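You operate a simulated robot arm through the tools that you are given. There is no shell and no other tool. Be economical: measure what you need, move in short steps, check, and stop when the job is done.

Carry out the task below with a simulated robot arm. There is one attempt and no reset: what you move stays moved.

JOB
Raise the insect screen, wet the green sponge in the white tub and wipe the small clear window clean.
Fine: put the sponge back. What is to be rubbed or washed off counts as gone when no trace of it is left.

Only the result counts: the job must be done as asked and must still hold three seconds after the hand-in. Knocking over, shifting, dropping, spilling or breaking anything else fails it.

ROBOT AND FRAMES
A 7-joint arm with a two-finger parallel gripper, fixed in place. Base frame: the origin is at the foot of the arm, x ahead of it, y to its left, z up. Lengths are in mm, angles in rad, forces in N, time in s.
With the tool pointing down near the work surface it reaches from about 100 to 880 mm from the base axis. Its first joint turns from -2.007 to 2.007 rad. Payload 3.91 kg.
The tool frame sits at the grasp point between the pads (the TCP): z along the fingers, y along the line on which they close. The tips reach 30 mm beyond it. The gripper opens to 110 mm. The fingers are 20 mm wide and 10 mm thick; the gripper's body (48 by 112 mm) begins 55 mm behind the TCP.
Orientation is that of the tool frame in the base frame, as a unit quaternion [x, y, z, w]. With the fingers straight down and closing along the base's y, the tool's x points along the base's -x, its y along +y and its z along -z.

CONTROLS
- The arm moves only by the tool move_arm. Its argument "rows" is a list of rows, each a list of 3 entries, a list of its own where there are three numbers: the shift along the tool's x, y, z in mm, then the turn, a rotation vector about the tool's x, y, z in rad, then the finger opening in mm, from 0 to 110. In form: [[[dx, dy, dz], [rx, ry, rz], fingers], ...]. A call has 1 to 12 rows; each row shifts and turns the commanded pose from where the row before left it, along the tool's axes as they then stand. Rows are played at 5 a second. More than 50 mm and 0.15 rad between two rows, or a gripper value outside its range, and nothing of the call is played. Where a pose cannot be reached the arm comes as near as it can. A force on the tool above 50 N (or 10 N above the force at the start of the call, whichever is more), or a blocked arm, ends the call early, and 0.2 s more pass. Each finger travels about 153 mm/s and halts on what it meets, pressing with about 25 N; the grip force reading is that of the motor and also rises with nothing between the fingers. The clock runs only during rows and for 0.2 s after the last one: add rows that do not move to give the fingers time. The reply holds the time, the measured pose of the TCP, the force on the tool along the base axes, the opening and the grip force, in the units named above and with some noise, with the torque about the TCP (base axes, N m) and any sound that the robot's microphone picked up, and new pictures: "pictures" is both (left out), scene, wrist or none.
- Cameras (640 x 400 px; columns grow to the right, rows downward): "scene" is fixed at [219.9, -500.4, 1572]; the picture's right is [0.93, -0.38, 0.00], its down [-0.16, -0.38, -0.91] and it looks along [0.34, 0.84, -0.42] (base axes); focal length 241 px, centre (320, 200). "wrist" rides on the gripper at [72, 17, -103] in the tool frame; the picture's right is [-0.23, 0.97, 0.00], its down [-0.76, -0.18, -0.62] and it looks along [-0.61, -0.14, 0.78] (tool axes); focal length 222 px, centre (320, 200). There is no depth. A picture from a camera that has moved, and an enlarged one, comes with that camera's place and axes in the base frame and with its lens.
- move_column(by): slides the trunk up (or, below 0, down) by that many mm; the arm rides with it, the base frame stays. It gives what a move gives, with no picture.
- inspect(camera, box): a new picture of the part [left, top, right, bottom] of that camera's present view, enlarged. The clock stands still meanwhile.
- sign_off(): hands the job in; it is judged then, once.

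Go step by step. Nothing tells you positions but the pictures and the camera data: compare them with the known pose of the tool, close in by small moves and look again before you grip or let go. The budget is 120 turns and 200 pictures, counting those below and the enlarged ones. Unless the task says otherwise, let go and move clear before handing in, and close with one line.

The tools are called after "Request:" as name(argument=value, ...) on one line, values as JSON. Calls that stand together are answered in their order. move_arm: Moves the arm, as the interface text tells. Its arguments: {"type":"object","properties":{"rows":{"type":"array","items":{"type":"array"}},"pictures":{"type":"string","enum":["both","scene","wrist","none"]}},"required":["rows"]} The other tools are called the same way: move_column (by) slides the trunk up or down; inspect (camera, box) takes an enlarged picture of a part of a camera's view; sign_off () hands the job in.

At the start:

```text
time: 0.0
position: [417.6, 240.5, 1556.7]
tcp_rot: [0.001, 1.0, 0.001, 0.0]
contact_force: [-0.8, 0.5, 0.4]
torque: [-0.04, 0.0, 0.02]
width: 110.3
gripper_force: 0.0
trunk travel left (down, up): [-900.0, 90.0]
```

scene: 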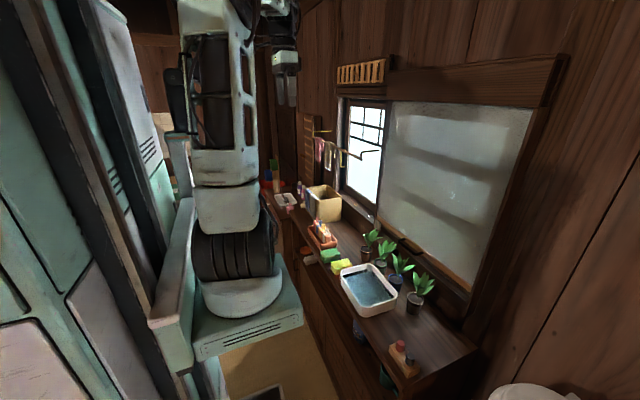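
wrist: 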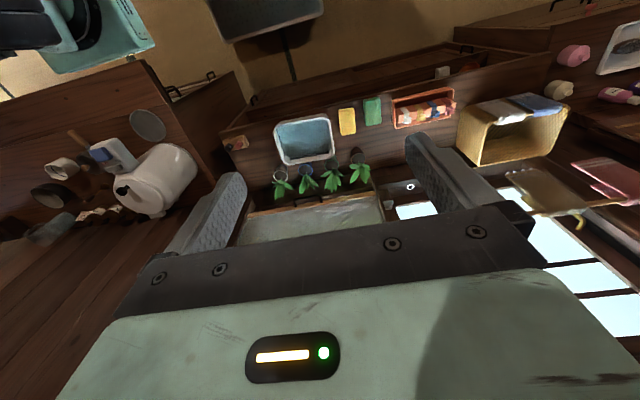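

I see a shelf along the wall with a white tub of water, green and yellow sponges, plants, and a window with a screen. I'll take enlarged views first.

Request:
inspect(camera="scene", box=[300, 60, 460, 160])

Request:
inspect(camera="scene", box=[280, 180, 480, 305])

Request:
inspect(camera="scene", box=[360, 60, 600, 300])

Request:
inspect(camera="wrist", box=[210, 60, 610, 310])

```text
4.00 times, centred on (380, 110) of scene
camera zoom: at [219.9, -500.4, 1572.0], right [0.93, -0.38, 0.0], down [-0.16, -0.38, -0.91], along [0.34, 0.84, -0.42], focal length 965 px, centre (80, 560)
```

zoom: 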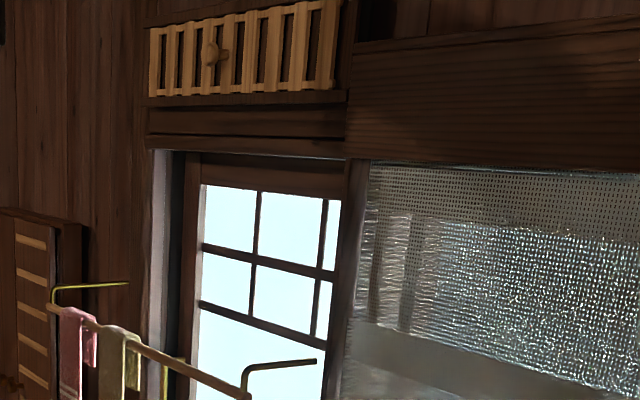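

```text
3.20 times, centred on (380, 242) of scene
camera zoom: at [219.9, -500.4, 1572.0], right [0.93, -0.38, 0.0], down [-0.16, -0.38, -0.91], along [0.34, 0.84, -0.42], focal length 772 px, centre (128, 64)
```

zoom: 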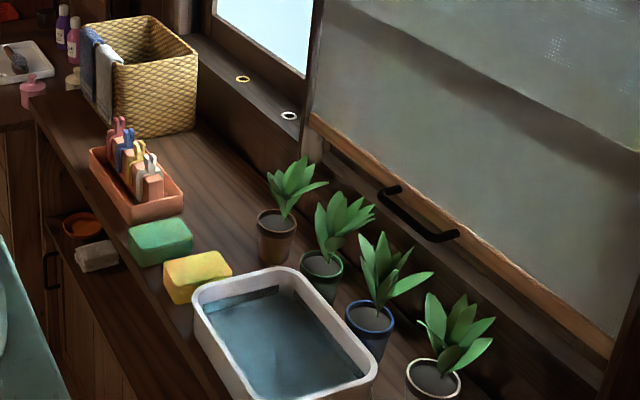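

```text
1.67 times, centred on (480, 180) of scene
camera zoom: at [219.9, -500.4, 1572.0], right [0.93, -0.38, 0.0], down [-0.16, -0.38, -0.91], along [0.34, 0.84, -0.42], focal length 402 px, centre (53, 233)
```

zoom: 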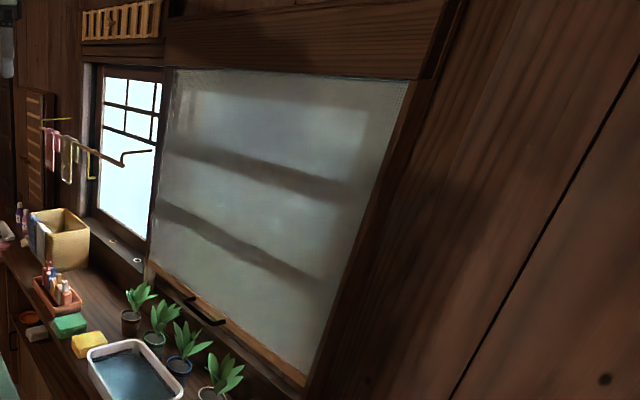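

```text
1.60 times, centred on (410, 185) of wrist
camera zoom: at [346.0, 257.2, 1660.6], right [0.23, 0.97, 0.0], down [0.76, -0.18, 0.62], along [0.61, -0.14, -0.78], focal length 355 px, centre (176, 224)
```

zoom: 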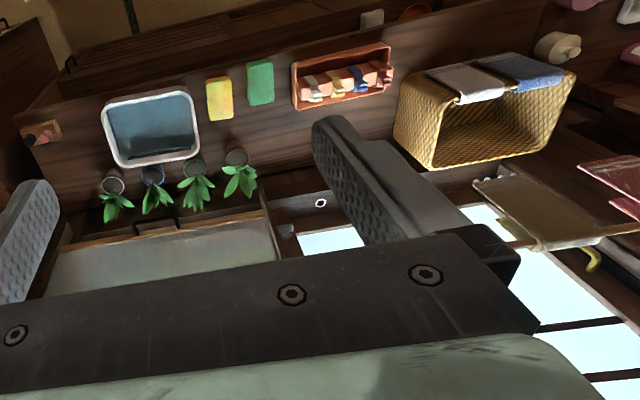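

I place the tub at about (687,120,833), the green sponge at (631,387,830) and the screen handle at (847,92,1010). I'll lower the trunk and turn the tool toward the wall to see the screen.

Request:
move_column(by=-250)

Request:
move_arm(rows=[[[0, 0, 0], [0, -0.14, 0], 110], [[0, 0, 0], [0, -0.14, 0], 110], [[0, 0, 0], [0, -0.14, 0], 110], [[0, 0, 0], [0, -0.14, 0], 110], [[0, 0, 0], [0, -0.14, 0], 110]], pictures="both")

```text
time: 2.6
position: [417.0, 239.7, 1307.9]
tcp_rot: [0.0, 1.0, 0.0, 0.0]
contact_force: [-0.1, 0.2, -0.6]
torque: [0.04, -0.01, -0.01]
width: 109.9
gripper_force: 0.0
trunk travel left (down, up): [-650.0, 340.0]
```

```text
time: 3.8
position: [417.6, 239.4, 1307.9]
tcp_rot: [0.001, 0.939, 0.0, 0.344]
contact_force: [-0.3, 0.2, 0.8]
torque: [-0.01, -0.02, -0.02]
width: 110.1
gripper_force: 0.0
trunk travel left (down, up): [-650.0, 340.0]
camera wrist: at [296.9, 256.6, 1339.5], right [0.17, 0.97, 0.15], down [0.18, -0.18, 0.97], along [0.97, -0.14, -0.21], focal length 222 px, centre (320, 200)
```

scene: 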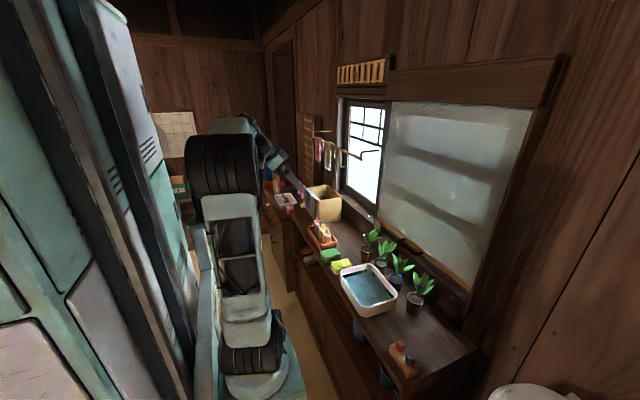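
wrist: 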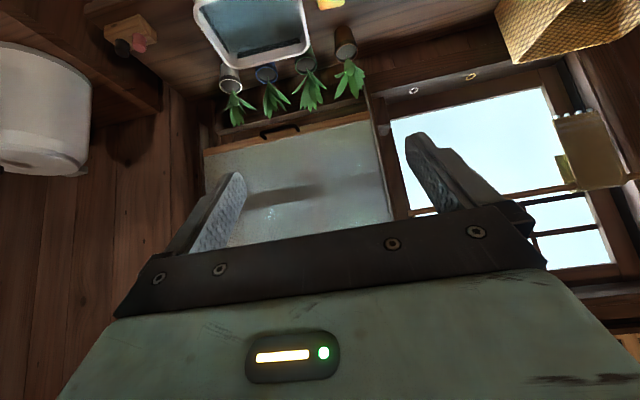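

The upside-down wrist view shows the screen's lower bar with its handle. I zoom in on the details.

Request:
inspect(camera="wrist", box=[190, 60, 430, 210])

Request:
inspect(camera="wrist", box=[370, 60, 640, 240])

```text
2.67 times, centred on (310, 135) of wrist
camera zoom: at [296.9, 256.6, 1339.5], right [0.17, 0.97, 0.15], down [0.18, -0.18, 0.97], along [0.97, -0.14, -0.21], focal length 592 px, centre (347, 373)
```

zoom: 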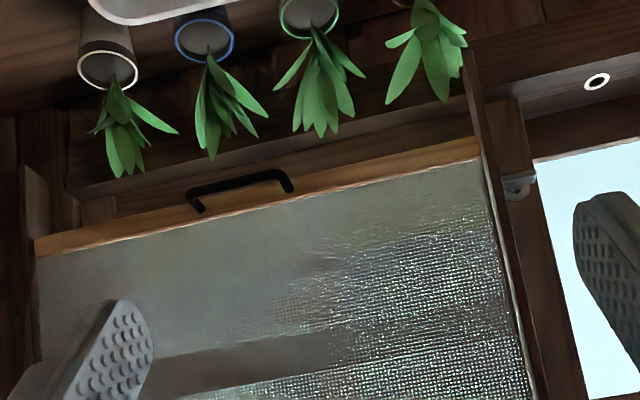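

```text
2.22 times, centred on (505, 150) of wrist
camera zoom: at [296.9, 256.6, 1339.5], right [0.17, 0.97, 0.15], down [0.18, -0.18, 0.97], along [0.97, -0.14, -0.21], focal length 494 px, centre (-91, 311)
```

zoom: 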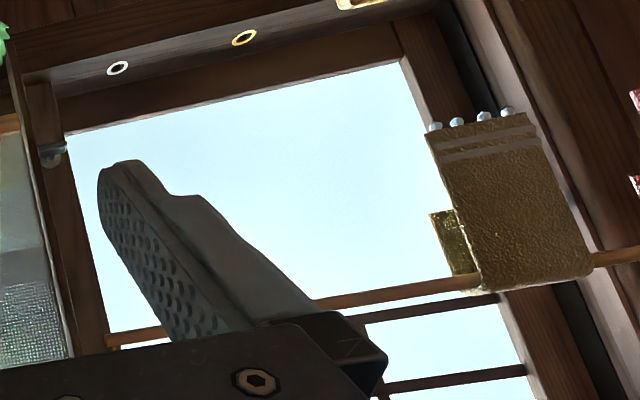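

The screen handle is a bar at about (849,94,1001), and the plant leaf tips in front of it reach about z 994. I'll come in from above at a slant of about 40° with the jaws rolled 90°, starting with the orientation.

Request:
move_arm(rows=[[[0, 0, 0], [0, -0.145, 0], 110], [[0, 0, 0], [0, 0, 0.1428], 110], [[0, 0, 0], [0, 0, 0.1428], 90], [[0, 0, 0], [0, 0, 0.1428], 60], [[0, 0, 0], [0, 0, 0.1428], 40], [[0, 0, 0], [0, 0, 0.1428], 40], [[0, 0, 0], [0, 0, 0.1428], 40], [[0, 0, 0], [0, 0, 0.1428], 40], [[0, 0, 0], [0, 0, 0.1428], 40], [[0, 0, 0], [0, 0, 0.1428], 40], [[0, 0, 0], [0, 0, 0.1428], 40], [[0, 0, 0], [0, 0, 0.1428], 40]], pictures="none")

Request:
move_arm(rows=[[[-24, 9, 40], [0, 0, 0], 40], [[-24, 9, 40], [0, 0, 0], 40], [[-24, 9, 40], [0, 0, 0], 40], [[-24, 9, 40], [0, 0, 0], 40], [[-24, 9, 40], [0, 0, 0], 40], [[-24, 9, 40], [0, 0, 0], 40], [[0, 0, 40], [0, 0, 0], 40], [[0, 0, 20], [0, 0, 0], 40], [[0, 0, 0], [0, 0, 0], 40]])

```text
time: 6.4
position: [341.9, 267.5, 1317.4]
tcp_rot: [0.566, 0.712, 0.327, 0.256]
contact_force: [31.4, 14.0, -6.5]
torque: [-0.37, -0.05, -1.57]
width: 40.2
gripper_force: 0.1
trunk travel left (down, up): [-650.0, 340.0]
stopped in row 12: the force on the tool passed its limit at 145 N (the readings are from after the stop); the commanded pose is now the measured one
```

```text
time: 8.4
position: [625.1, 190.1, 1160.9]
tcp_rot: [0.563, 0.714, 0.328, 0.254]
contact_force: [0.6, -0.2, 0.8]
torque: [-0.03, 0.03, 0.04]
width: 40.2
gripper_force: 0.1
trunk travel left (down, up): [-650.0, 340.0]
camera wrist: at [544.1, 245.1, 1242.8], right [0.67, -0.08, 0.73], down [-0.39, -0.88, 0.27], along [0.63, -0.47, -0.62], focal length 222 px, centre (320, 200)
```

scene: 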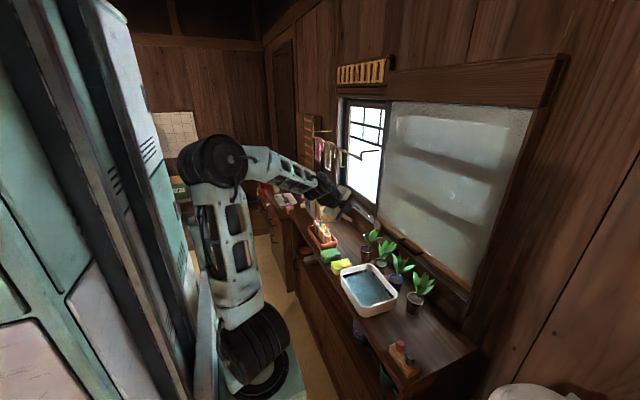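
wrist: 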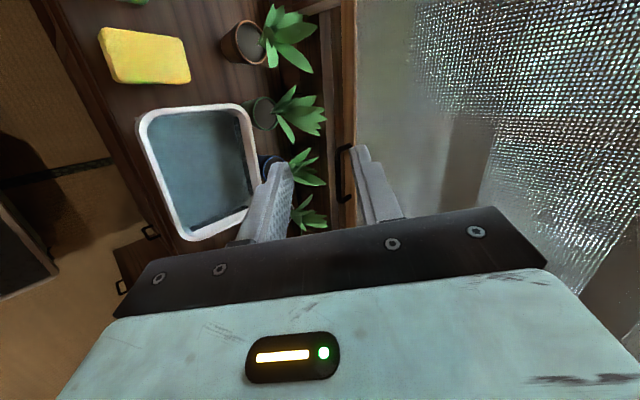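

The stop was the arm touching itself while rolling, and it moved on freely afterwards. I see the handle in front of the jaws; I'll straighten the yaw and close in partway.

Request:
move_arm(rows=[[[0, 0, 0], [-0.001, -0.0895, 0.0775], 40], [[0, 0, 0], [-0.001, -0.0895, 0.0775], 40], [[-32, 9, 40], [0, 0, 0], 40], [[-32, 9, 40], [0, 0, 0], 40], [[-32, 8, 40], [0, 0, 0], 40], [[0, 0, 0], [0, 0, 0], 40], [[0, 0, 0], [0, 0, 0], 40]])

```text
refused: row 3 steps farther than a row can; nothing moved
```

Request:
move_arm(rows=[[[0, 0, 0], [-0.001, -0.0895, 0.0775], 40], [[0, 0, 0], [-0.001, -0.0895, 0.0775], 40], [[-24, 7, 33], [0, 0, 0], 40], [[-24, 7, 33], [0, 0, 0], 40], [[-24, 7, 33], [0, 0, 0], 40], [[-24, 6, 33], [0, 0, 0], 40], [[0, 0, 0], [0, 0, 0], 40]])

```text
time: 10.0
position: [728.9, 89.0, 1114.3]
tcp_rot: [0.644, 0.643, 0.296, 0.291]
contact_force: [0.1, 0.6, 0.4]
torque: [-0.01, 0.05, 0.03]
width: 40.1
gripper_force: 0.1
out of reach, approached as far as the arm can: row 5, 6
trunk travel left (down, up): [-650.0, 340.0]
camera wrist: at [663.0, 160.3, 1195.6], right [0.64, -0.23, 0.73], down [-0.59, -0.76, 0.27], along [0.5, -0.6, -0.62], focal length 222 px, centre (320, 200)
```

scene: 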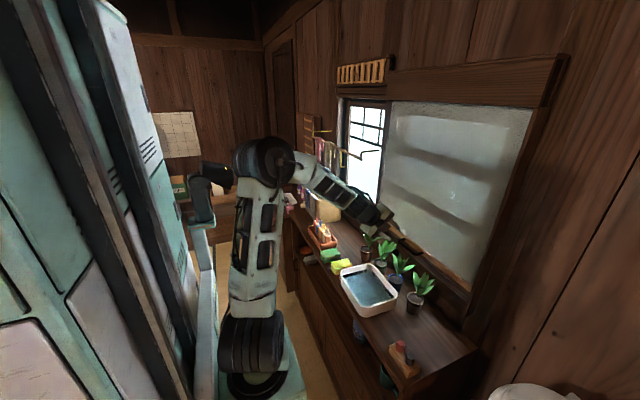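
wrist: 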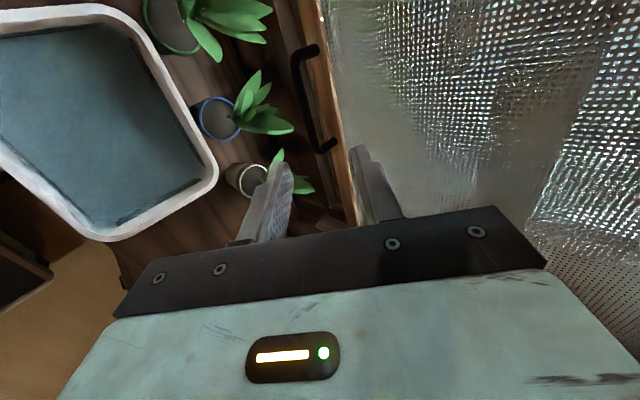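

The arm's shoulder is too low for this pose. I'll raise the trunk 150 mm and come down again with the arm.

Request:
move_column(by=180)

Request:
move_arm(rows=[[[0, -22, 20], [0, 0, 0], 40], [[0, -30, 26], [0, 0, 0], 40], [[0, -30, 26], [0, 0, 0], 40], [[0, -30, 26], [0, 0, 0], 40], [[0, -24, 20], [0, 0, 0], 40], [[0, 0, 0], [0, 0, 0], 40]], pictures="wrist")

```text
time: 12.0
position: [730.0, 89.2, 1294.1]
tcp_rot: [0.644, 0.643, 0.297, 0.291]
contact_force: [-0.4, -0.4, -0.5]
torque: [-0.02, 0.01, -0.02]
width: 40.0
gripper_force: 0.2
trunk travel left (down, up): [-830.0, 160.0]
```

```text
time: 13.4
position: [728.8, 87.6, 1293.8]
tcp_rot: [0.644, 0.643, 0.297, 0.291]
contact_force: [-0.1, 0.2, -0.2]
torque: [-0.02, 0.01, 0.02]
width: 40.0
gripper_force: 0.1
out of reach, approached as far as the arm can: row 1, 2, 3, 4, 5
trunk travel left (down, up): [-830.0, 160.0]
camera wrist: at [663.0, 160.4, 1375.7], right [0.64, -0.23, 0.73], down [-0.59, -0.76, 0.27], along [0.5, -0.6, -0.62], focal length 222 px, centre (320, 200)
```

wrist: 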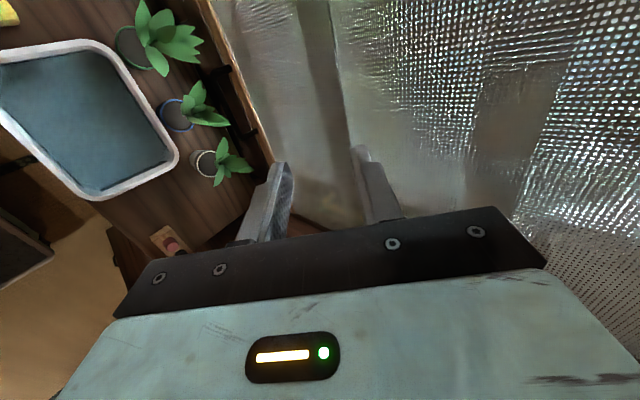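

Even a pure descent was refused, so a wrist joint is at its limit with this roll. I'll back off and roll the other way by half a turn.

Request:
move_arm(rows=[[[0, 0, -40], [0, 0, 0], 40], [[0, 0, -40], [0, 0, 0], 40], [[0, 0, 0], [0, 0, -0.1428], 40], [[0, 0, 0], [0, 0, -0.1428], 40], [[0, 0, 0], [0, 0, -0.1428], 40], [[0, 0, 0], [0, 0, -0.1428], 40], [[0, 0, 0], [0, 0, -0.1428], 40], [[0, 0, 0], [0, 0, -0.1428], 40], [[0, 0, 0], [0, 0, -0.1428], 40], [[0, 0, 0], [0, 0, -0.1428], 40], [[0, 0, 0], [0, 0, -0.1428], 40], [[0, 0, 0], [0, 0, -0.1428], 40]], pictures="none")

Request:
move_arm(rows=[[[0, 0, 0], [0, 0, -0.1428], 40], [[0, 0, 0], [0, 0, -0.1428], 40], [[0, 0, 0], [0, 0, -0.1428], 40], [[0, 0, 0], [0, 0, -0.1428], 40], [[0, 0, 0], [0, 0, -0.1428], 40], [[0, 0, 0], [0, 0, -0.1428], 40], [[0, 0, 0], [0, 0, -0.1428], 40], [[0, 0, 0], [0, 0, -0.1428], 40], [[0, 0, 0], [0, 0, -0.1428], 40], [[0, 0, 0], [0, 0, -0.1428], 40], [[0, 0, 0], [0, 0, -0.1428], 40], [[0, 0, 0], [0, 0, -0.1428], 40]])

```text
time: 16.0
position: [670.3, 87.9, 1346.1]
tcp_rot: [0.065, 0.907, 0.033, 0.414]
contact_force: [0.3, -1.0, 0.4]
torque: [-0.01, -0.01, 0.02]
width: 39.8
gripper_force: 0.0
trunk travel left (down, up): [-830.0, 160.0]
```

```text
time: 18.6
position: [671.4, 86.7, 1345.9]
tcp_rot: [0.644, -0.643, 0.291, -0.295]
contact_force: [0.0, 0.0, 0.1]
torque: [0.02, -0.05, -0.01]
width: 39.9
gripper_force: 0.0
trunk travel left (down, up): [-830.0, 160.0]
camera wrist: at [583.2, 14.7, 1401.7], right [-0.64, 0.23, -0.73], down [-0.36, 0.76, 0.55], along [0.68, 0.61, -0.4], focal length 222 px, centre (320, 200)
```

scene: 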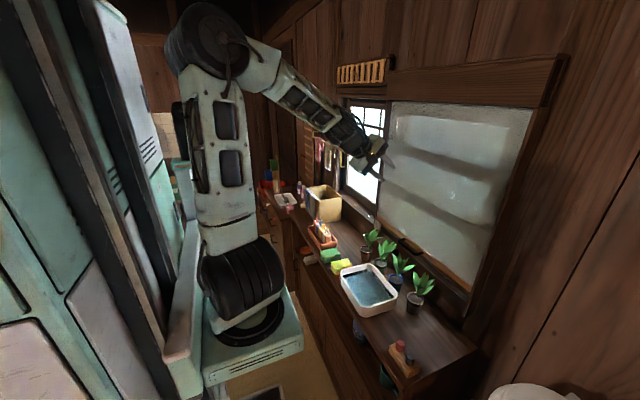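
wrist: 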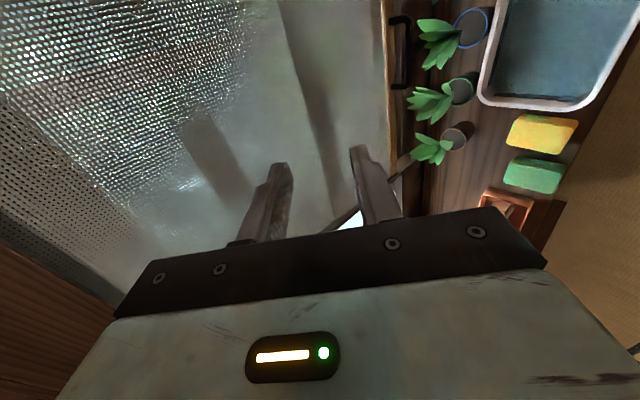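

The roll worked. Now I descend toward the pre-grasp point about 100 mm short of the handle.

Request:
move_arm(rows=[[[-1, 23, 42], [0, 0, 0], 40], [[-1, 23, 42], [0, 0, 0], 40], [[-1, 23, 42], [0, 0, 0], 40], [[-1, 23, 42], [0, 0, 0], 40], [[-1, 23, 42], [0, 0, 0], 40], [[0, 23, 42], [0, 0, 0], 40], [[0, 0, 0], [0, 0, 0], 40]])

```text
time: 20.2
position: [673.1, 72.6, 1224.8]
tcp_rot: [-0.643, 0.644, -0.29, 0.296]
contact_force: [0.0, 0.6, 0.4]
torque: [-0.03, -0.01, 0.0]
width: 40.0
gripper_force: 0.0
out of reach, approached as far as the arm can: row 3, 4, 5, 6
trunk travel left (down, up): [-830.0, 160.0]
camera wrist: at [585.9, -0.4, 1279.7], right [-0.64, 0.23, -0.73], down [-0.35, 0.76, 0.55], along [0.68, 0.61, -0.4], focal length 222 px, centre (320, 200)
```

scene: 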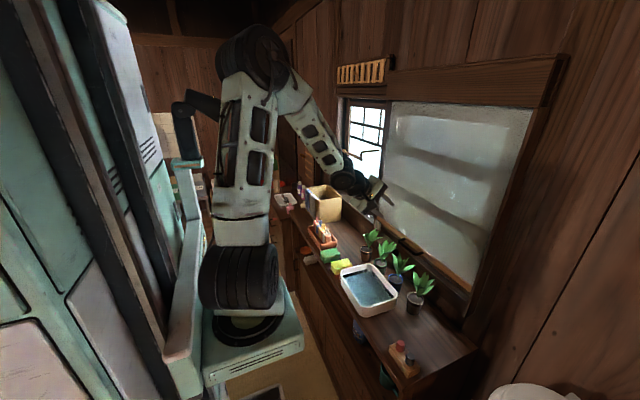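
wrist: 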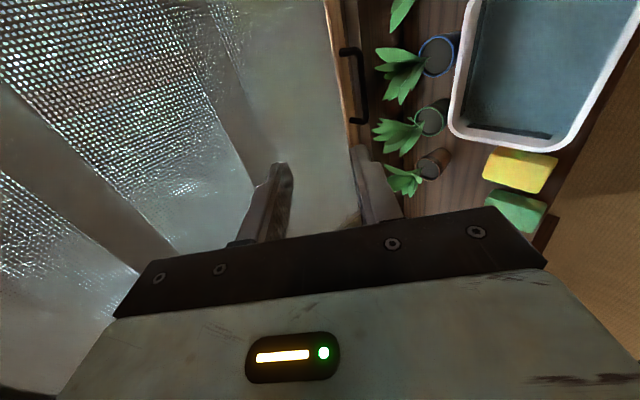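

The wrist limit comes from the shoulder being too high and close. I'll lift the tool with the arm, then lower the trunk so that the arm reaches upward.

Request:
move_arm(rows=[[[-4, -35, -30], [0, 0, 0], 40], [[-4, -35, -30], [0, 0, 0], 40], [[-4, -35, -30], [0, 0, 0], 40], [[-4, -35, -30], [0, 0, 0], 40], [[-4, -35, -30], [0, 0, 0], 40], [[0, -35, -30], [0, 0, 0], 40], [[0, 0, 0], [0, 0, 0], 40]], pictures="none")

Request:
move_column(by=-330)

Request:
move_arm(rows=[[[0, 0, 0], [0, 0, 0], 40]])

```text
time: 21.8
position: [676.9, 89.3, 1502.6]
tcp_rot: [-0.643, 0.644, -0.29, 0.296]
contact_force: [0.9, -0.2, 0.0]
torque: [0.01, -0.03, -0.01]
width: 40.1
gripper_force: 0.1
trunk travel left (down, up): [-830.0, 160.0]
```

```text
time: 25.1
position: [675.7, 90.4, 1174.3]
tcp_rot: [-0.643, 0.644, -0.29, 0.297]
contact_force: [-0.2, 0.1, 0.6]
torque: [0.0, 0.01, 0.0]
width: 40.0
gripper_force: 0.1
trunk travel left (down, up): [-500.0, 490.0]
```

```text
time: 25.5
position: [675.1, 90.0, 1173.3]
tcp_rot: [-0.643, 0.644, -0.291, 0.297]
contact_force: [0.3, 0.0, 0.6]
torque: [-0.02, 0.05, 0.03]
width: 40.1
gripper_force: 0.1
trunk travel left (down, up): [-500.0, 490.0]
camera wrist: at [588.1, 17.0, 1228.4], right [-0.64, 0.23, -0.73], down [-0.35, 0.76, 0.55], along [0.68, 0.61, -0.4], focal length 222 px, centre (320, 200)
```

scene: 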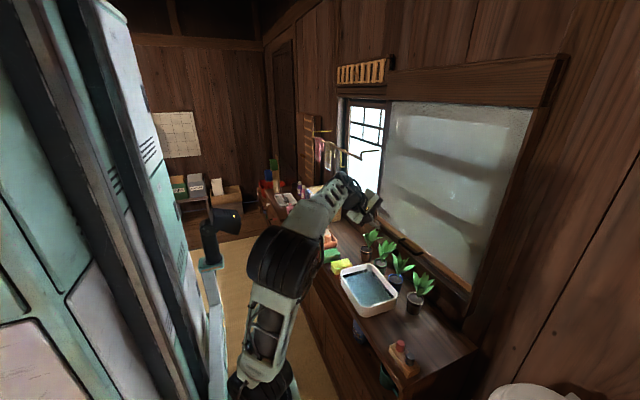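
wrist: 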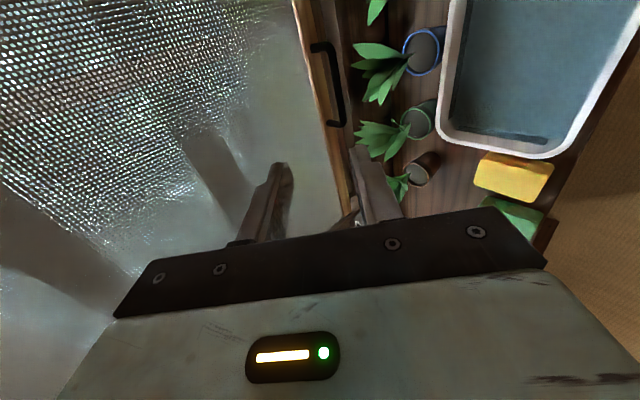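

Now the handle lies ahead and below. I'll go in along the tool axis, leaving about 100 mm to spare.

Request:
move_arm(rows=[[[0, 3, 46], [0, 0, 0], 40], [[0, 3, 46], [0, 0, 0], 40], [[0, 3, 46], [0, 0, 0], 40], [[0, 0, 0], [0, 0, 0], 40]])

```text
time: 26.5
position: [774.3, 88.3, 1077.1]
tcp_rot: [0.643, -0.643, 0.29, -0.297]
contact_force: [-0.7, -1.0, 0.6]
torque: [-0.03, 0.02, 0.01]
width: 40.3
gripper_force: 0.0
trunk travel left (down, up): [-500.0, 490.0]
camera wrist: at [686.2, 16.7, 1132.6], right [-0.64, 0.23, -0.73], down [-0.36, 0.76, 0.55], along [0.68, 0.61, -0.4], focal length 222 px, centre (320, 200)
```

scene: 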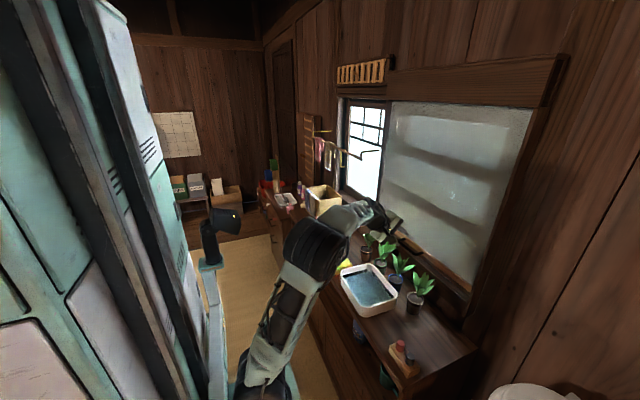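
wrist: 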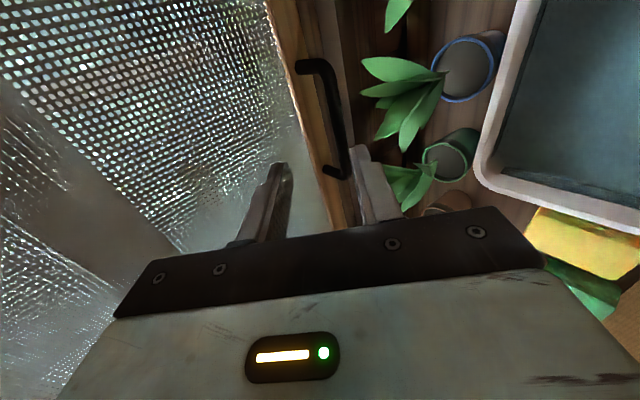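

The two wrist views put the handle bar at about (844, y 49–139, 998), standing 34 mm off the wooden bar. I'll align and go half the remaining way.

Request:
move_arm(rows=[[[-2.7, 13, 0], [0, 0, 0], 32], [[0, 0, 45], [0, 0, 0], 32], [[0, 0, 0], [0, 0, 0], 32]], pictures="wrist")

```text
time: 27.3
position: [798.4, 93.6, 1038.5]
tcp_rot: [-0.642, 0.645, -0.291, 0.296]
contact_force: [-0.3, 0.1, 0.6]
torque: [0.0, -0.01, -0.02]
width: 31.9
gripper_force: 0.1
trunk travel left (down, up): [-500.0, 490.0]
camera wrist: at [711.0, 20.4, 1092.8], right [-0.64, 0.23, -0.73], down [-0.35, 0.76, 0.55], along [0.68, 0.61, -0.4], focal length 222 px, centre (320, 200)
```

wrist: 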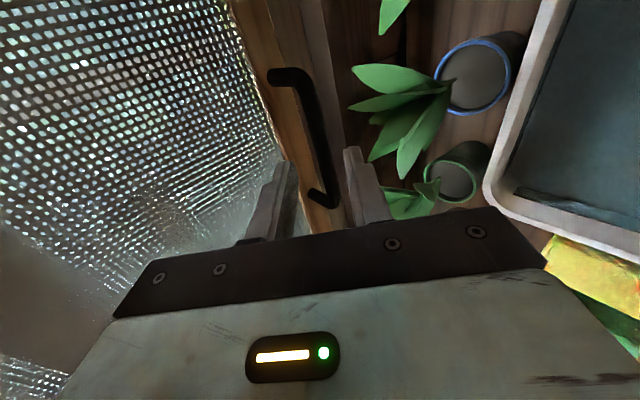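

The bar is centred between the fingers about 45 mm ahead. I'll go in 28 mm and close gently.

Request:
move_arm(rows=[[[0, 0, 28], [0, 0, 0], 32], [[0, 0, 0], [0, 0, 0], 32]], pictures="wrist")

```text
time: 27.9
position: [820.7, 92.5, 1016.5]
tcp_rot: [-0.642, 0.644, -0.291, 0.296]
contact_force: [-2.7, -0.2, 1.5]
torque: [0.03, -0.05, -0.01]
width: 31.9
gripper_force: 0.0
trunk travel left (down, up): [-500.0, 490.0]
camera wrist: at [732.9, 20.2, 1072.4], right [-0.64, 0.23, -0.73], down [-0.36, 0.76, 0.55], along [0.68, 0.61, -0.4], focal length 222 px, centre (320, 200)
```

wrist: 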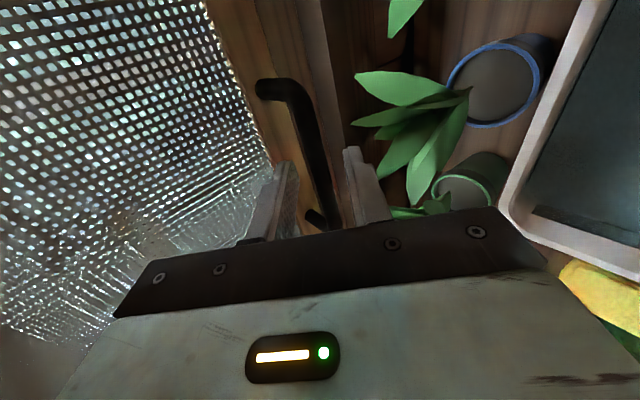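

The bar is between the fingers; I close on it.

Request:
move_arm(rows=[[[0, 0, 0], [0, 0, 0], 15], [[0, 0, 0], [0, 0, 0], 0], [[0, 0, 0], [0, 0, 0], 0]], pictures="wrist")

```text
time: 28.7
position: [820.1, 91.9, 1015.9]
tcp_rot: [-0.643, 0.644, -0.291, 0.296]
contact_force: [-14.0, -1.7, -5.0]
torque: [-0.62, 0.25, -0.16]
width: 10.6
gripper_force: 44.5
trunk travel left (down, up): [-500.0, 490.0]
camera wrist: at [732.3, 20.1, 1071.7], right [-0.64, 0.23, -0.73], down [-0.35, 0.76, 0.55], along [0.68, 0.61, -0.4], focal length 222 px, centre (320, 200)
```

wrist: 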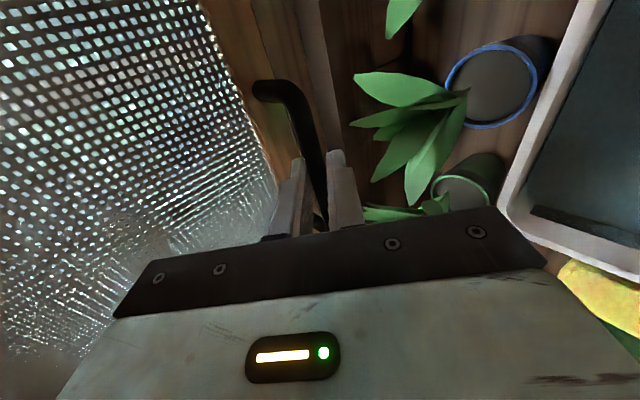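

It grips the bar (10.6 mm). I lift 40 mm first as a test.

Request:
move_arm(rows=[[[0, -15.1, -13.1], [0, 0, 0], 0], [[0, -15.1, -13.1], [0, 0, 0], 0], [[0, 0, 0], [0, 0, 0], 0]])

```text
time: 29.5
position: [819.4, 93.0, 1062.8]
tcp_rot: [-0.642, 0.643, -0.292, 0.299]
contact_force: [-18.2, -4.2, 3.6]
torque: [-0.28, -0.02, 0.17]
width: 10.7
gripper_force: 44.3
trunk travel left (down, up): [-500.0, 490.0]
camera wrist: at [732.0, 20.1, 1115.1], right [-0.64, 0.23, -0.74], down [-0.36, 0.76, 0.55], along [0.68, 0.61, -0.4], focal length 222 px, centre (320, 200)
```

scene: 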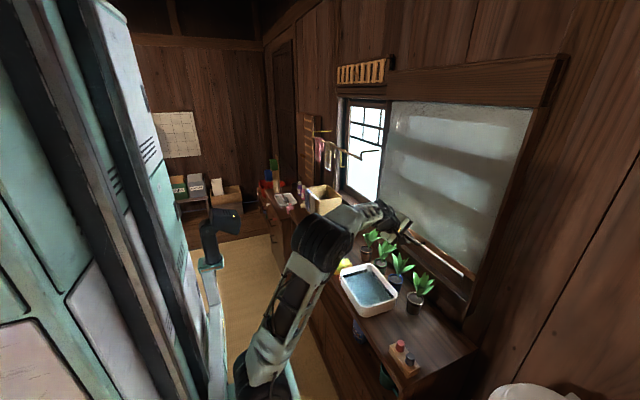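
wrist: 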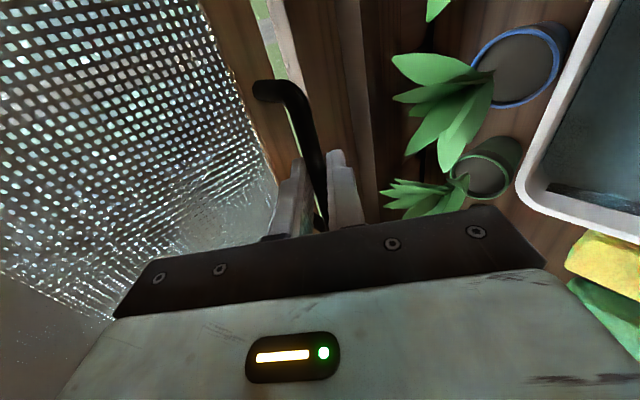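

The screen slides up freely. I'll raise it with the trunk.

Request:
move_column(by=200)

Request:
move_arm(rows=[[[0, 0, 0], [0, 0, 0], 0]])

```text
time: 31.6
position: [821.2, 92.7, 1260.0]
tcp_rot: [-0.641, 0.644, -0.292, 0.297]
contact_force: [-13.7, -4.1, -0.9]
torque: [-0.68, 0.1, -0.22]
width: 10.7
gripper_force: 45.0
trunk travel left (down, up): [-700.0, 290.0]
```

```text
time: 32.0
position: [820.0, 92.6, 1259.4]
tcp_rot: [-0.643, 0.644, -0.291, 0.297]
contact_force: [-13.2, -4.8, 1.2]
torque: [-0.55, 0.03, -0.05]
width: 10.9
gripper_force: 45.4
trunk travel left (down, up): [-700.0, 290.0]
camera wrist: at [732.2, 20.1, 1314.0], right [-0.64, 0.23, -0.73], down [-0.36, 0.76, 0.55], along [0.68, 0.61, -0.4], focal length 222 px, centre (320, 200)
```

scene: 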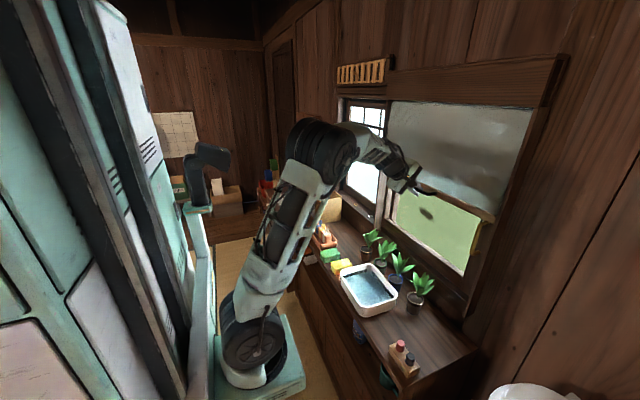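
wrist: 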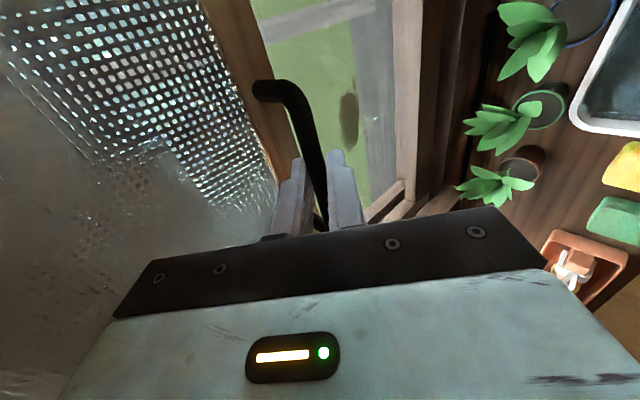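

A clear window with a dark stain appears behind the screen. I continue upward in steps.

Request:
move_column(by=150)

Request:
move_arm(rows=[[[0, 0, 0], [0, 0, 0], 0]])

Request:
inspect(camera="scene", box=[340, 60, 580, 300])

```text
time: 33.8
position: [819.7, 93.0, 1410.9]
tcp_rot: [-0.642, 0.644, -0.291, 0.297]
contact_force: [-11.4, -4.3, 0.7]
torque: [-0.59, 0.14, -0.14]
width: 10.6
gripper_force: 45.2
trunk travel left (down, up): [-850.0, 140.0]
```

```text
time: 34.2
position: [820.7, 93.2, 1409.9]
tcp_rot: [-0.642, 0.644, -0.291, 0.297]
contact_force: [-10.8, -3.2, 2.8]
torque: [-0.55, -0.04, -0.09]
width: 10.6
gripper_force: 45.2
trunk travel left (down, up): [-850.0, 140.0]
camera wrist: at [732.2, 20.1, 1464.2], right [-0.64, 0.23, -0.74], down [-0.36, 0.76, 0.55], along [0.68, 0.61, -0.4], focal length 222 px, centre (320, 200)
```

scene: 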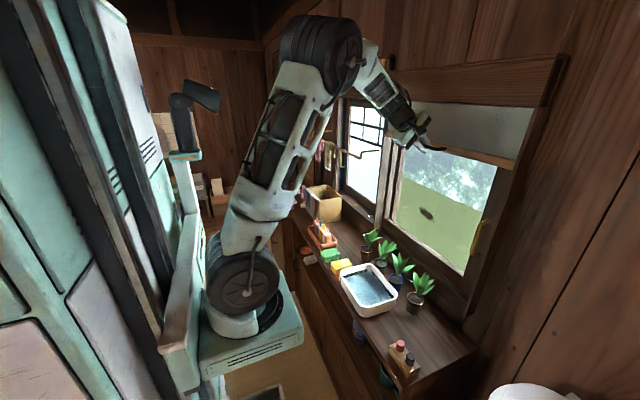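
wrist: 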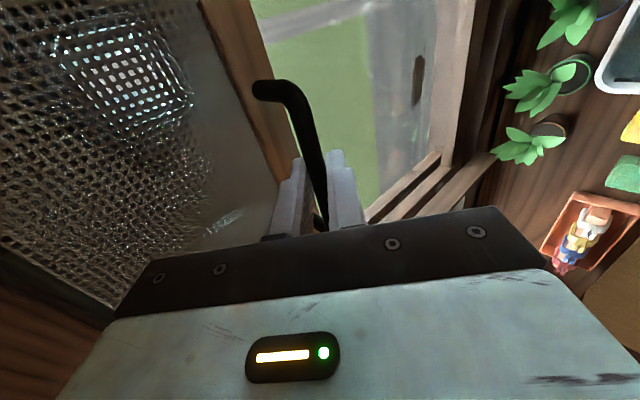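

```text
1.67 times, centred on (460, 180) of scene
camera zoom: at [219.9, -500.4, 1572.0], right [0.93, -0.38, 0.0], down [-0.16, -0.38, -0.91], along [0.34, 0.84, -0.42], focal length 402 px, centre (87, 233)
```

zoom: 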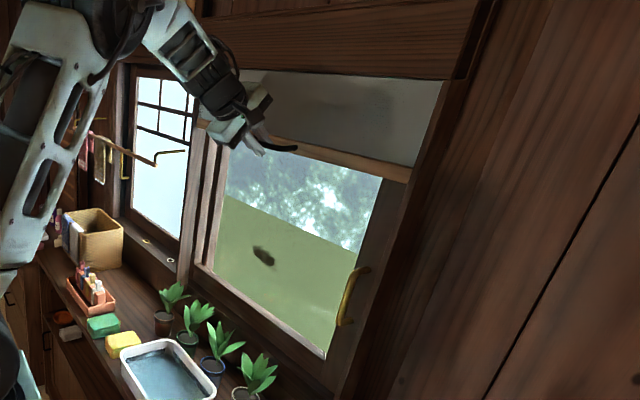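

The window is mostly free and shows one dark stain. I'll raise the screen close to the top, then check whether it stays.

Request:
move_column(by=70)

Request:
move_arm(rows=[[[0, 0, 0], [0, 0, 0], 0]])

```text
time: 34.8
position: [819.9, 92.6, 1428.9]
tcp_rot: [-0.647, 0.648, -0.283, 0.285]
contact_force: [10.8, 3.4, -6.6]
torque: [-0.1, 0.13, 0.23]
width: 10.6
gripper_force: 45.3
trunk travel left (down, up): [-884.0, 106.0]
stopped: the force on the tool passed its limit at 65 N (the readings are from after the stop); the commanded pose is now the measured one
```

```text
time: 35.2
position: [820.0, 92.8, 1427.9]
tcp_rot: [-0.646, 0.648, -0.284, 0.286]
contact_force: [13.6, 2.7, -8.1]
torque: [-0.15, -0.01, 0.27]
width: 10.8
gripper_force: 44.8
trunk travel left (down, up): [-884.0, 106.0]
camera wrist: at [733.5, 20.6, 1485.5], right [-0.66, 0.23, -0.72], down [-0.34, 0.76, 0.56], along [0.67, 0.61, -0.42], focal length 222 px, centre (320, 200)
```

scene: 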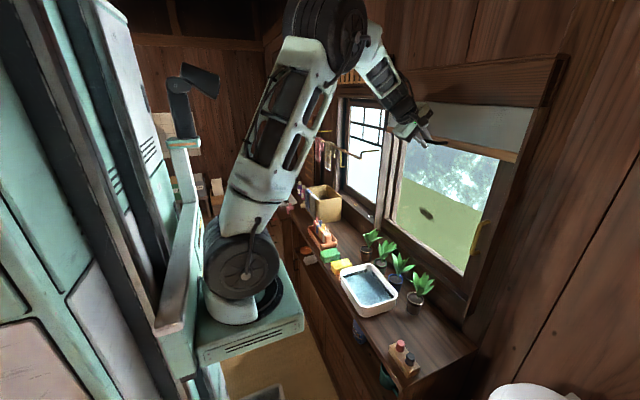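
wrist: 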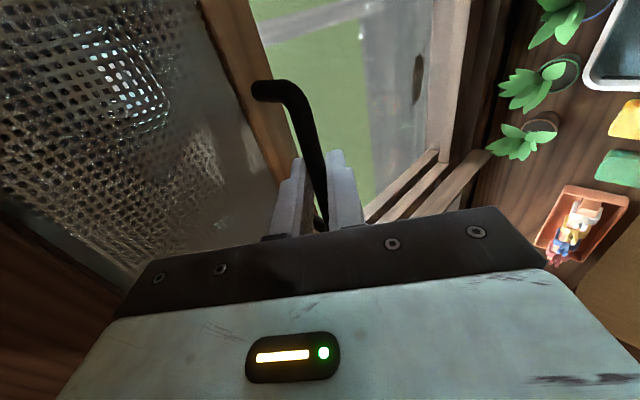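

It met its upper stop. I open the fingers around the bar to see whether the screen stays, with the lower finger ready to catch it.

Request:
move_arm(rows=[[[0, 0, 0], [0, 0, 0], 20], [[0, 0, 0], [0, 0, 0], 30], [[0, 0, 0], [0, 0, 0], 30], [[0, 0, 0], [0, 0, 0], 30]], pictures="both")

```text
time: 36.2
position: [818.4, 93.2, 1429.7]
tcp_rot: [-0.646, 0.648, -0.283, 0.287]
contact_force: [0.5, -0.2, -0.3]
torque: [0.02, 0.0, 0.01]
width: 30.0
gripper_force: 0.0
trunk travel left (down, up): [-884.0, 106.0]
camera wrist: at [731.7, 20.3, 1486.5], right [-0.66, 0.23, -0.72], down [-0.34, 0.76, 0.56], along [0.67, 0.61, -0.42], focal length 222 px, centre (320, 200)
```

scene: 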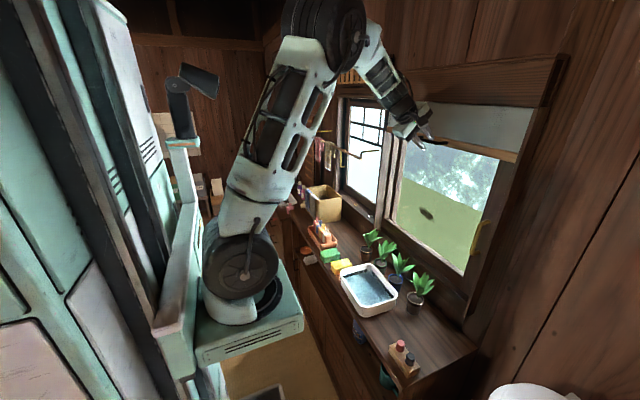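
wrist: 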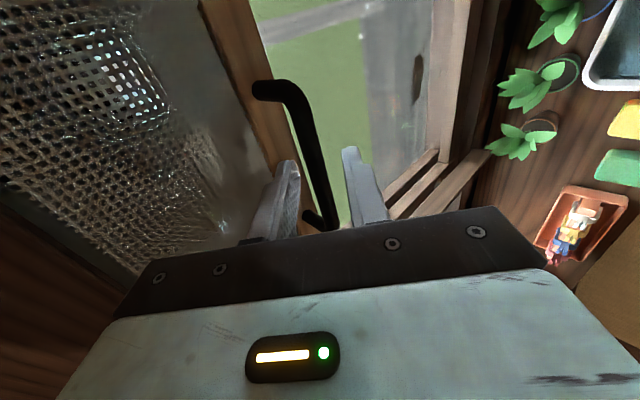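

The bar stays put with no load on the fingers. I back out and check it holds.

Request:
move_arm(rows=[[[0, 0, -30], [0, 0, 0], 30], [[0, 0, -45], [0, 0, 0], 30], [[0, 0, -45], [0, 0, 0], 30], [[0, 0, -45], [0, 0, 0], 30], [[0, 0, 0], [0, 0, 0], 30]])

Request:
inspect(camera="scene", box=[380, 90, 540, 290])

```text
time: 37.4
position: [695.4, 91.3, 1541.9]
tcp_rot: [-0.646, 0.648, -0.283, 0.287]
contact_force: [-0.2, 0.2, 0.7]
torque: [-0.01, 0.0, 0.0]
width: 30.1
gripper_force: 0.1
trunk travel left (down, up): [-884.0, 106.0]
camera wrist: at [608.6, 18.8, 1598.8], right [-0.66, 0.23, -0.72], down [-0.34, 0.76, 0.56], along [0.67, 0.61, -0.42], focal length 222 px, centre (320, 200)
```

scene: 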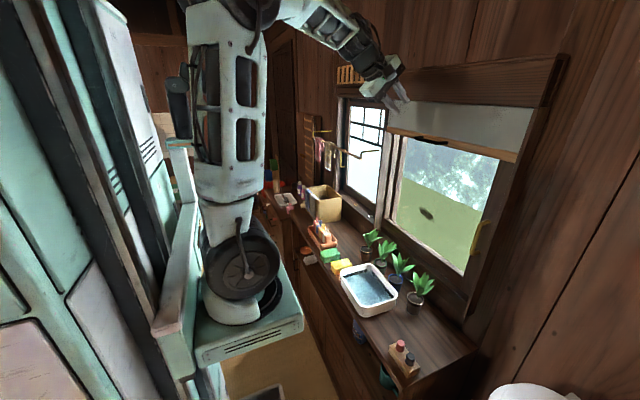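
wrist: 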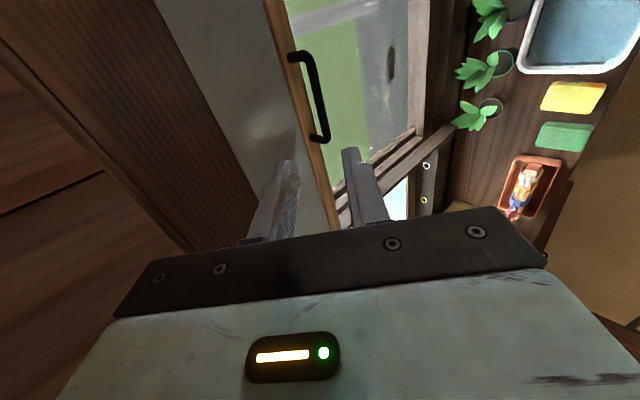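

```text
2.00 times, centred on (460, 190) of scene
camera zoom: at [219.9, -500.4, 1572.0], right [0.93, -0.38, 0.0], down [-0.16, -0.38, -0.91], along [0.34, 0.84, -0.42], focal length 483 px, centre (40, 220)
```

zoom: 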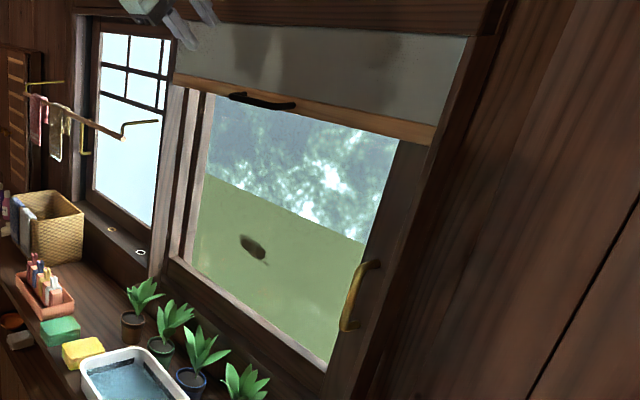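

The screen holds. I look closer at the glass for the stain and any other marks.

Request:
inspect(camera="wrist", box=[270, 0, 470, 230])

Request:
inspect(camera="scene", box=[390, 130, 510, 280])

```text
1.74 times, centred on (370, 115) of wrist
camera zoom: at [608.6, 18.8, 1598.8], right [-0.66, 0.23, -0.72], down [-0.34, 0.76, 0.56], along [0.67, 0.61, -0.42], focal length 386 px, centre (233, 348)
```

zoom: 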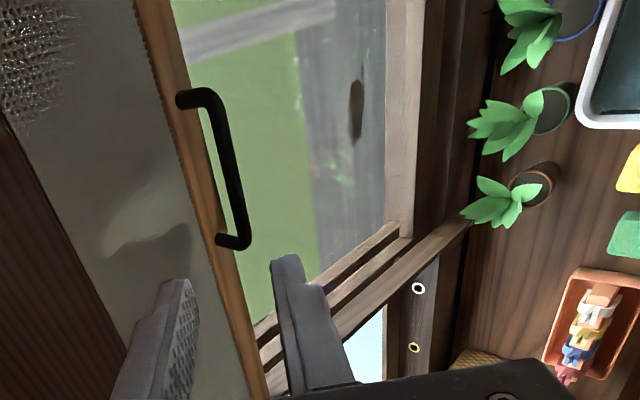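

```text
2.67 times, centred on (450, 205) of scene
camera zoom: at [219.9, -500.4, 1572.0], right [0.93, -0.38, 0.0], down [-0.16, -0.38, -0.91], along [0.34, 0.84, -0.42], focal length 643 px, centre (-27, 187)
```

zoom: 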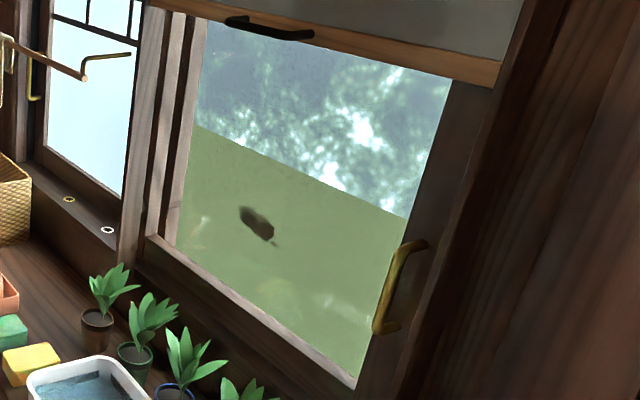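

There is a single stain at about (931,124,1120), with some faint reflections. Now for the sponge: I turn the tool back to point straight down with the jaws closing along y.

Request:
move_arm(rows=[[[0, 0, -40], [0, 0, 0.1428], 60], [[0, 0, 0], [0, 0, 0.1428], 80], [[0, 0, 0], [0, 0, 0.1428], 100], [[0, 0, 0], [0, 0, 0.1428], 100], [[0, 0, 0], [0, 0, 0.1428], 100], [[0, 0, 0], [0, 0, 0.1428], 100], [[0, 0, 0], [0, 0, 0.1428], 100], [[0, 0, 0], [0, 0, 0.1428], 100], [[0, 0, 0], [0, 0, 0.1428], 100], [[0, 0, 0], [0, 0, 0.1428], 100], [[0, 0, 0], [0, 0, 0.1428], 100]], pictures="none")

Request:
move_arm(rows=[[[0, 0, 0], [0, 0.138, 0], 100], [[0, 0, 0], [0, 0.138, 0], 100], [[0, 0, 0], [0, 0.138, 0], 100], [[0, 0, 0], [0, 0.138, 0], 100], [[0, 0, 0], [0, 0.138, 0], 100], [[0, 0, 0], [0, 0.14, 0], 100], [[0, 0, 0], [0, 0, 0], 100]], pictures="wrist")

```text
time: 39.8
position: [667.0, 93.0, 1567.6]
tcp_rot: [0.003, 0.915, 0.003, 0.404]
contact_force: [-0.2, 0.0, 0.3]
torque: [0.03, 0.0, 0.0]
width: 100.0
gripper_force: 0.1
trunk travel left (down, up): [-884.0, 106.0]
```

```text
time: 41.4
position: [666.1, 92.3, 1567.6]
tcp_rot: [0.0, 1.0, 0.002, 0.0]
contact_force: [0.4, 0.0, -0.4]
torque: [0.02, 0.02, -0.02]
width: 99.8
gripper_force: 0.2
trunk travel left (down, up): [-884.0, 106.0]
camera wrist: at [595.8, 108.8, 1670.8], right [0.23, 0.97, 0.0], down [0.76, -0.18, 0.62], along [0.61, -0.14, -0.78], focal length 222 px, centre (320, 200)
```

wrist: 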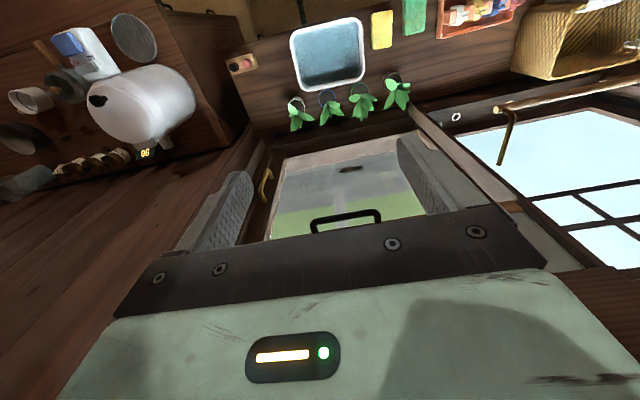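

Tool is pointing down. I shift over the green sponge and lower the trunk.

Request:
move_arm(rows=[[[6, 49, 0], [0, 0, 0], 100], [[6, 49, 0], [0, 0, 0], 100], [[6, 49, 0], [0, 0, 0], 100], [[6, 49, 0], [0, 0, 0], 100], [[6, 49, 0], [0, 0, 0], 100], [[6, 49, 0], [0, 0, 0], 100], [[0, 0, 0], [0, 0, 0], 100]], pictures="none")

Request:
move_column(by=-480)

Request:
move_arm(rows=[[[0, 0, 0], [0, 0, 0], 100]])

```text
time: 43.0
position: [621.0, 281.1, 1549.4]
tcp_rot: [0.001, 1.0, 0.004, 0.001]
contact_force: [0.4, -0.1, 0.1]
torque: [0.02, -0.01, -0.01]
width: 100.0
gripper_force: 0.0
out of reach, approached as far as the arm can: row 3, 4, 5, 6
trunk travel left (down, up): [-884.0, 106.0]
```

```text
refused: -480 is not a number from -400 to 400
```

```text
time: 43.4
position: [621.7, 280.2, 1548.6]
tcp_rot: [0.001, 1.0, 0.004, 0.001]
contact_force: [-0.6, 0.2, -0.6]
torque: [-0.02, -0.02, 0.01]
width: 99.9
gripper_force: 0.1
trunk travel left (down, up): [-884.0, 106.0]
camera wrist: at [549.7, 297.0, 1653.0], right [0.23, 0.97, 0.01], down [0.76, -0.18, 0.62], along [0.61, -0.14, -0.78], focal length 222 px, centre (320, 200)
```

scene: 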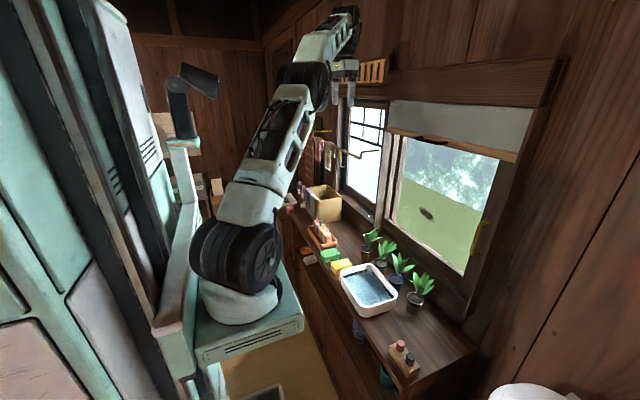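
wrist: 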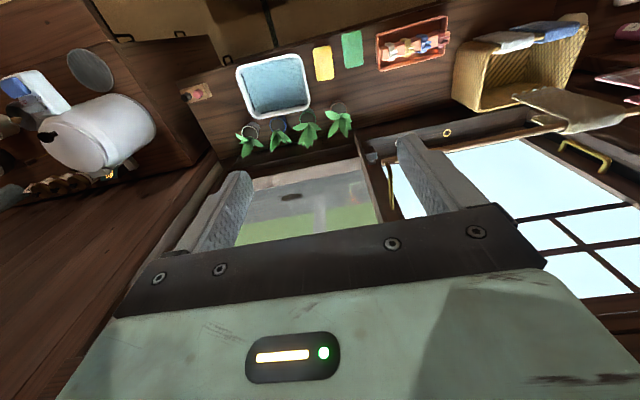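

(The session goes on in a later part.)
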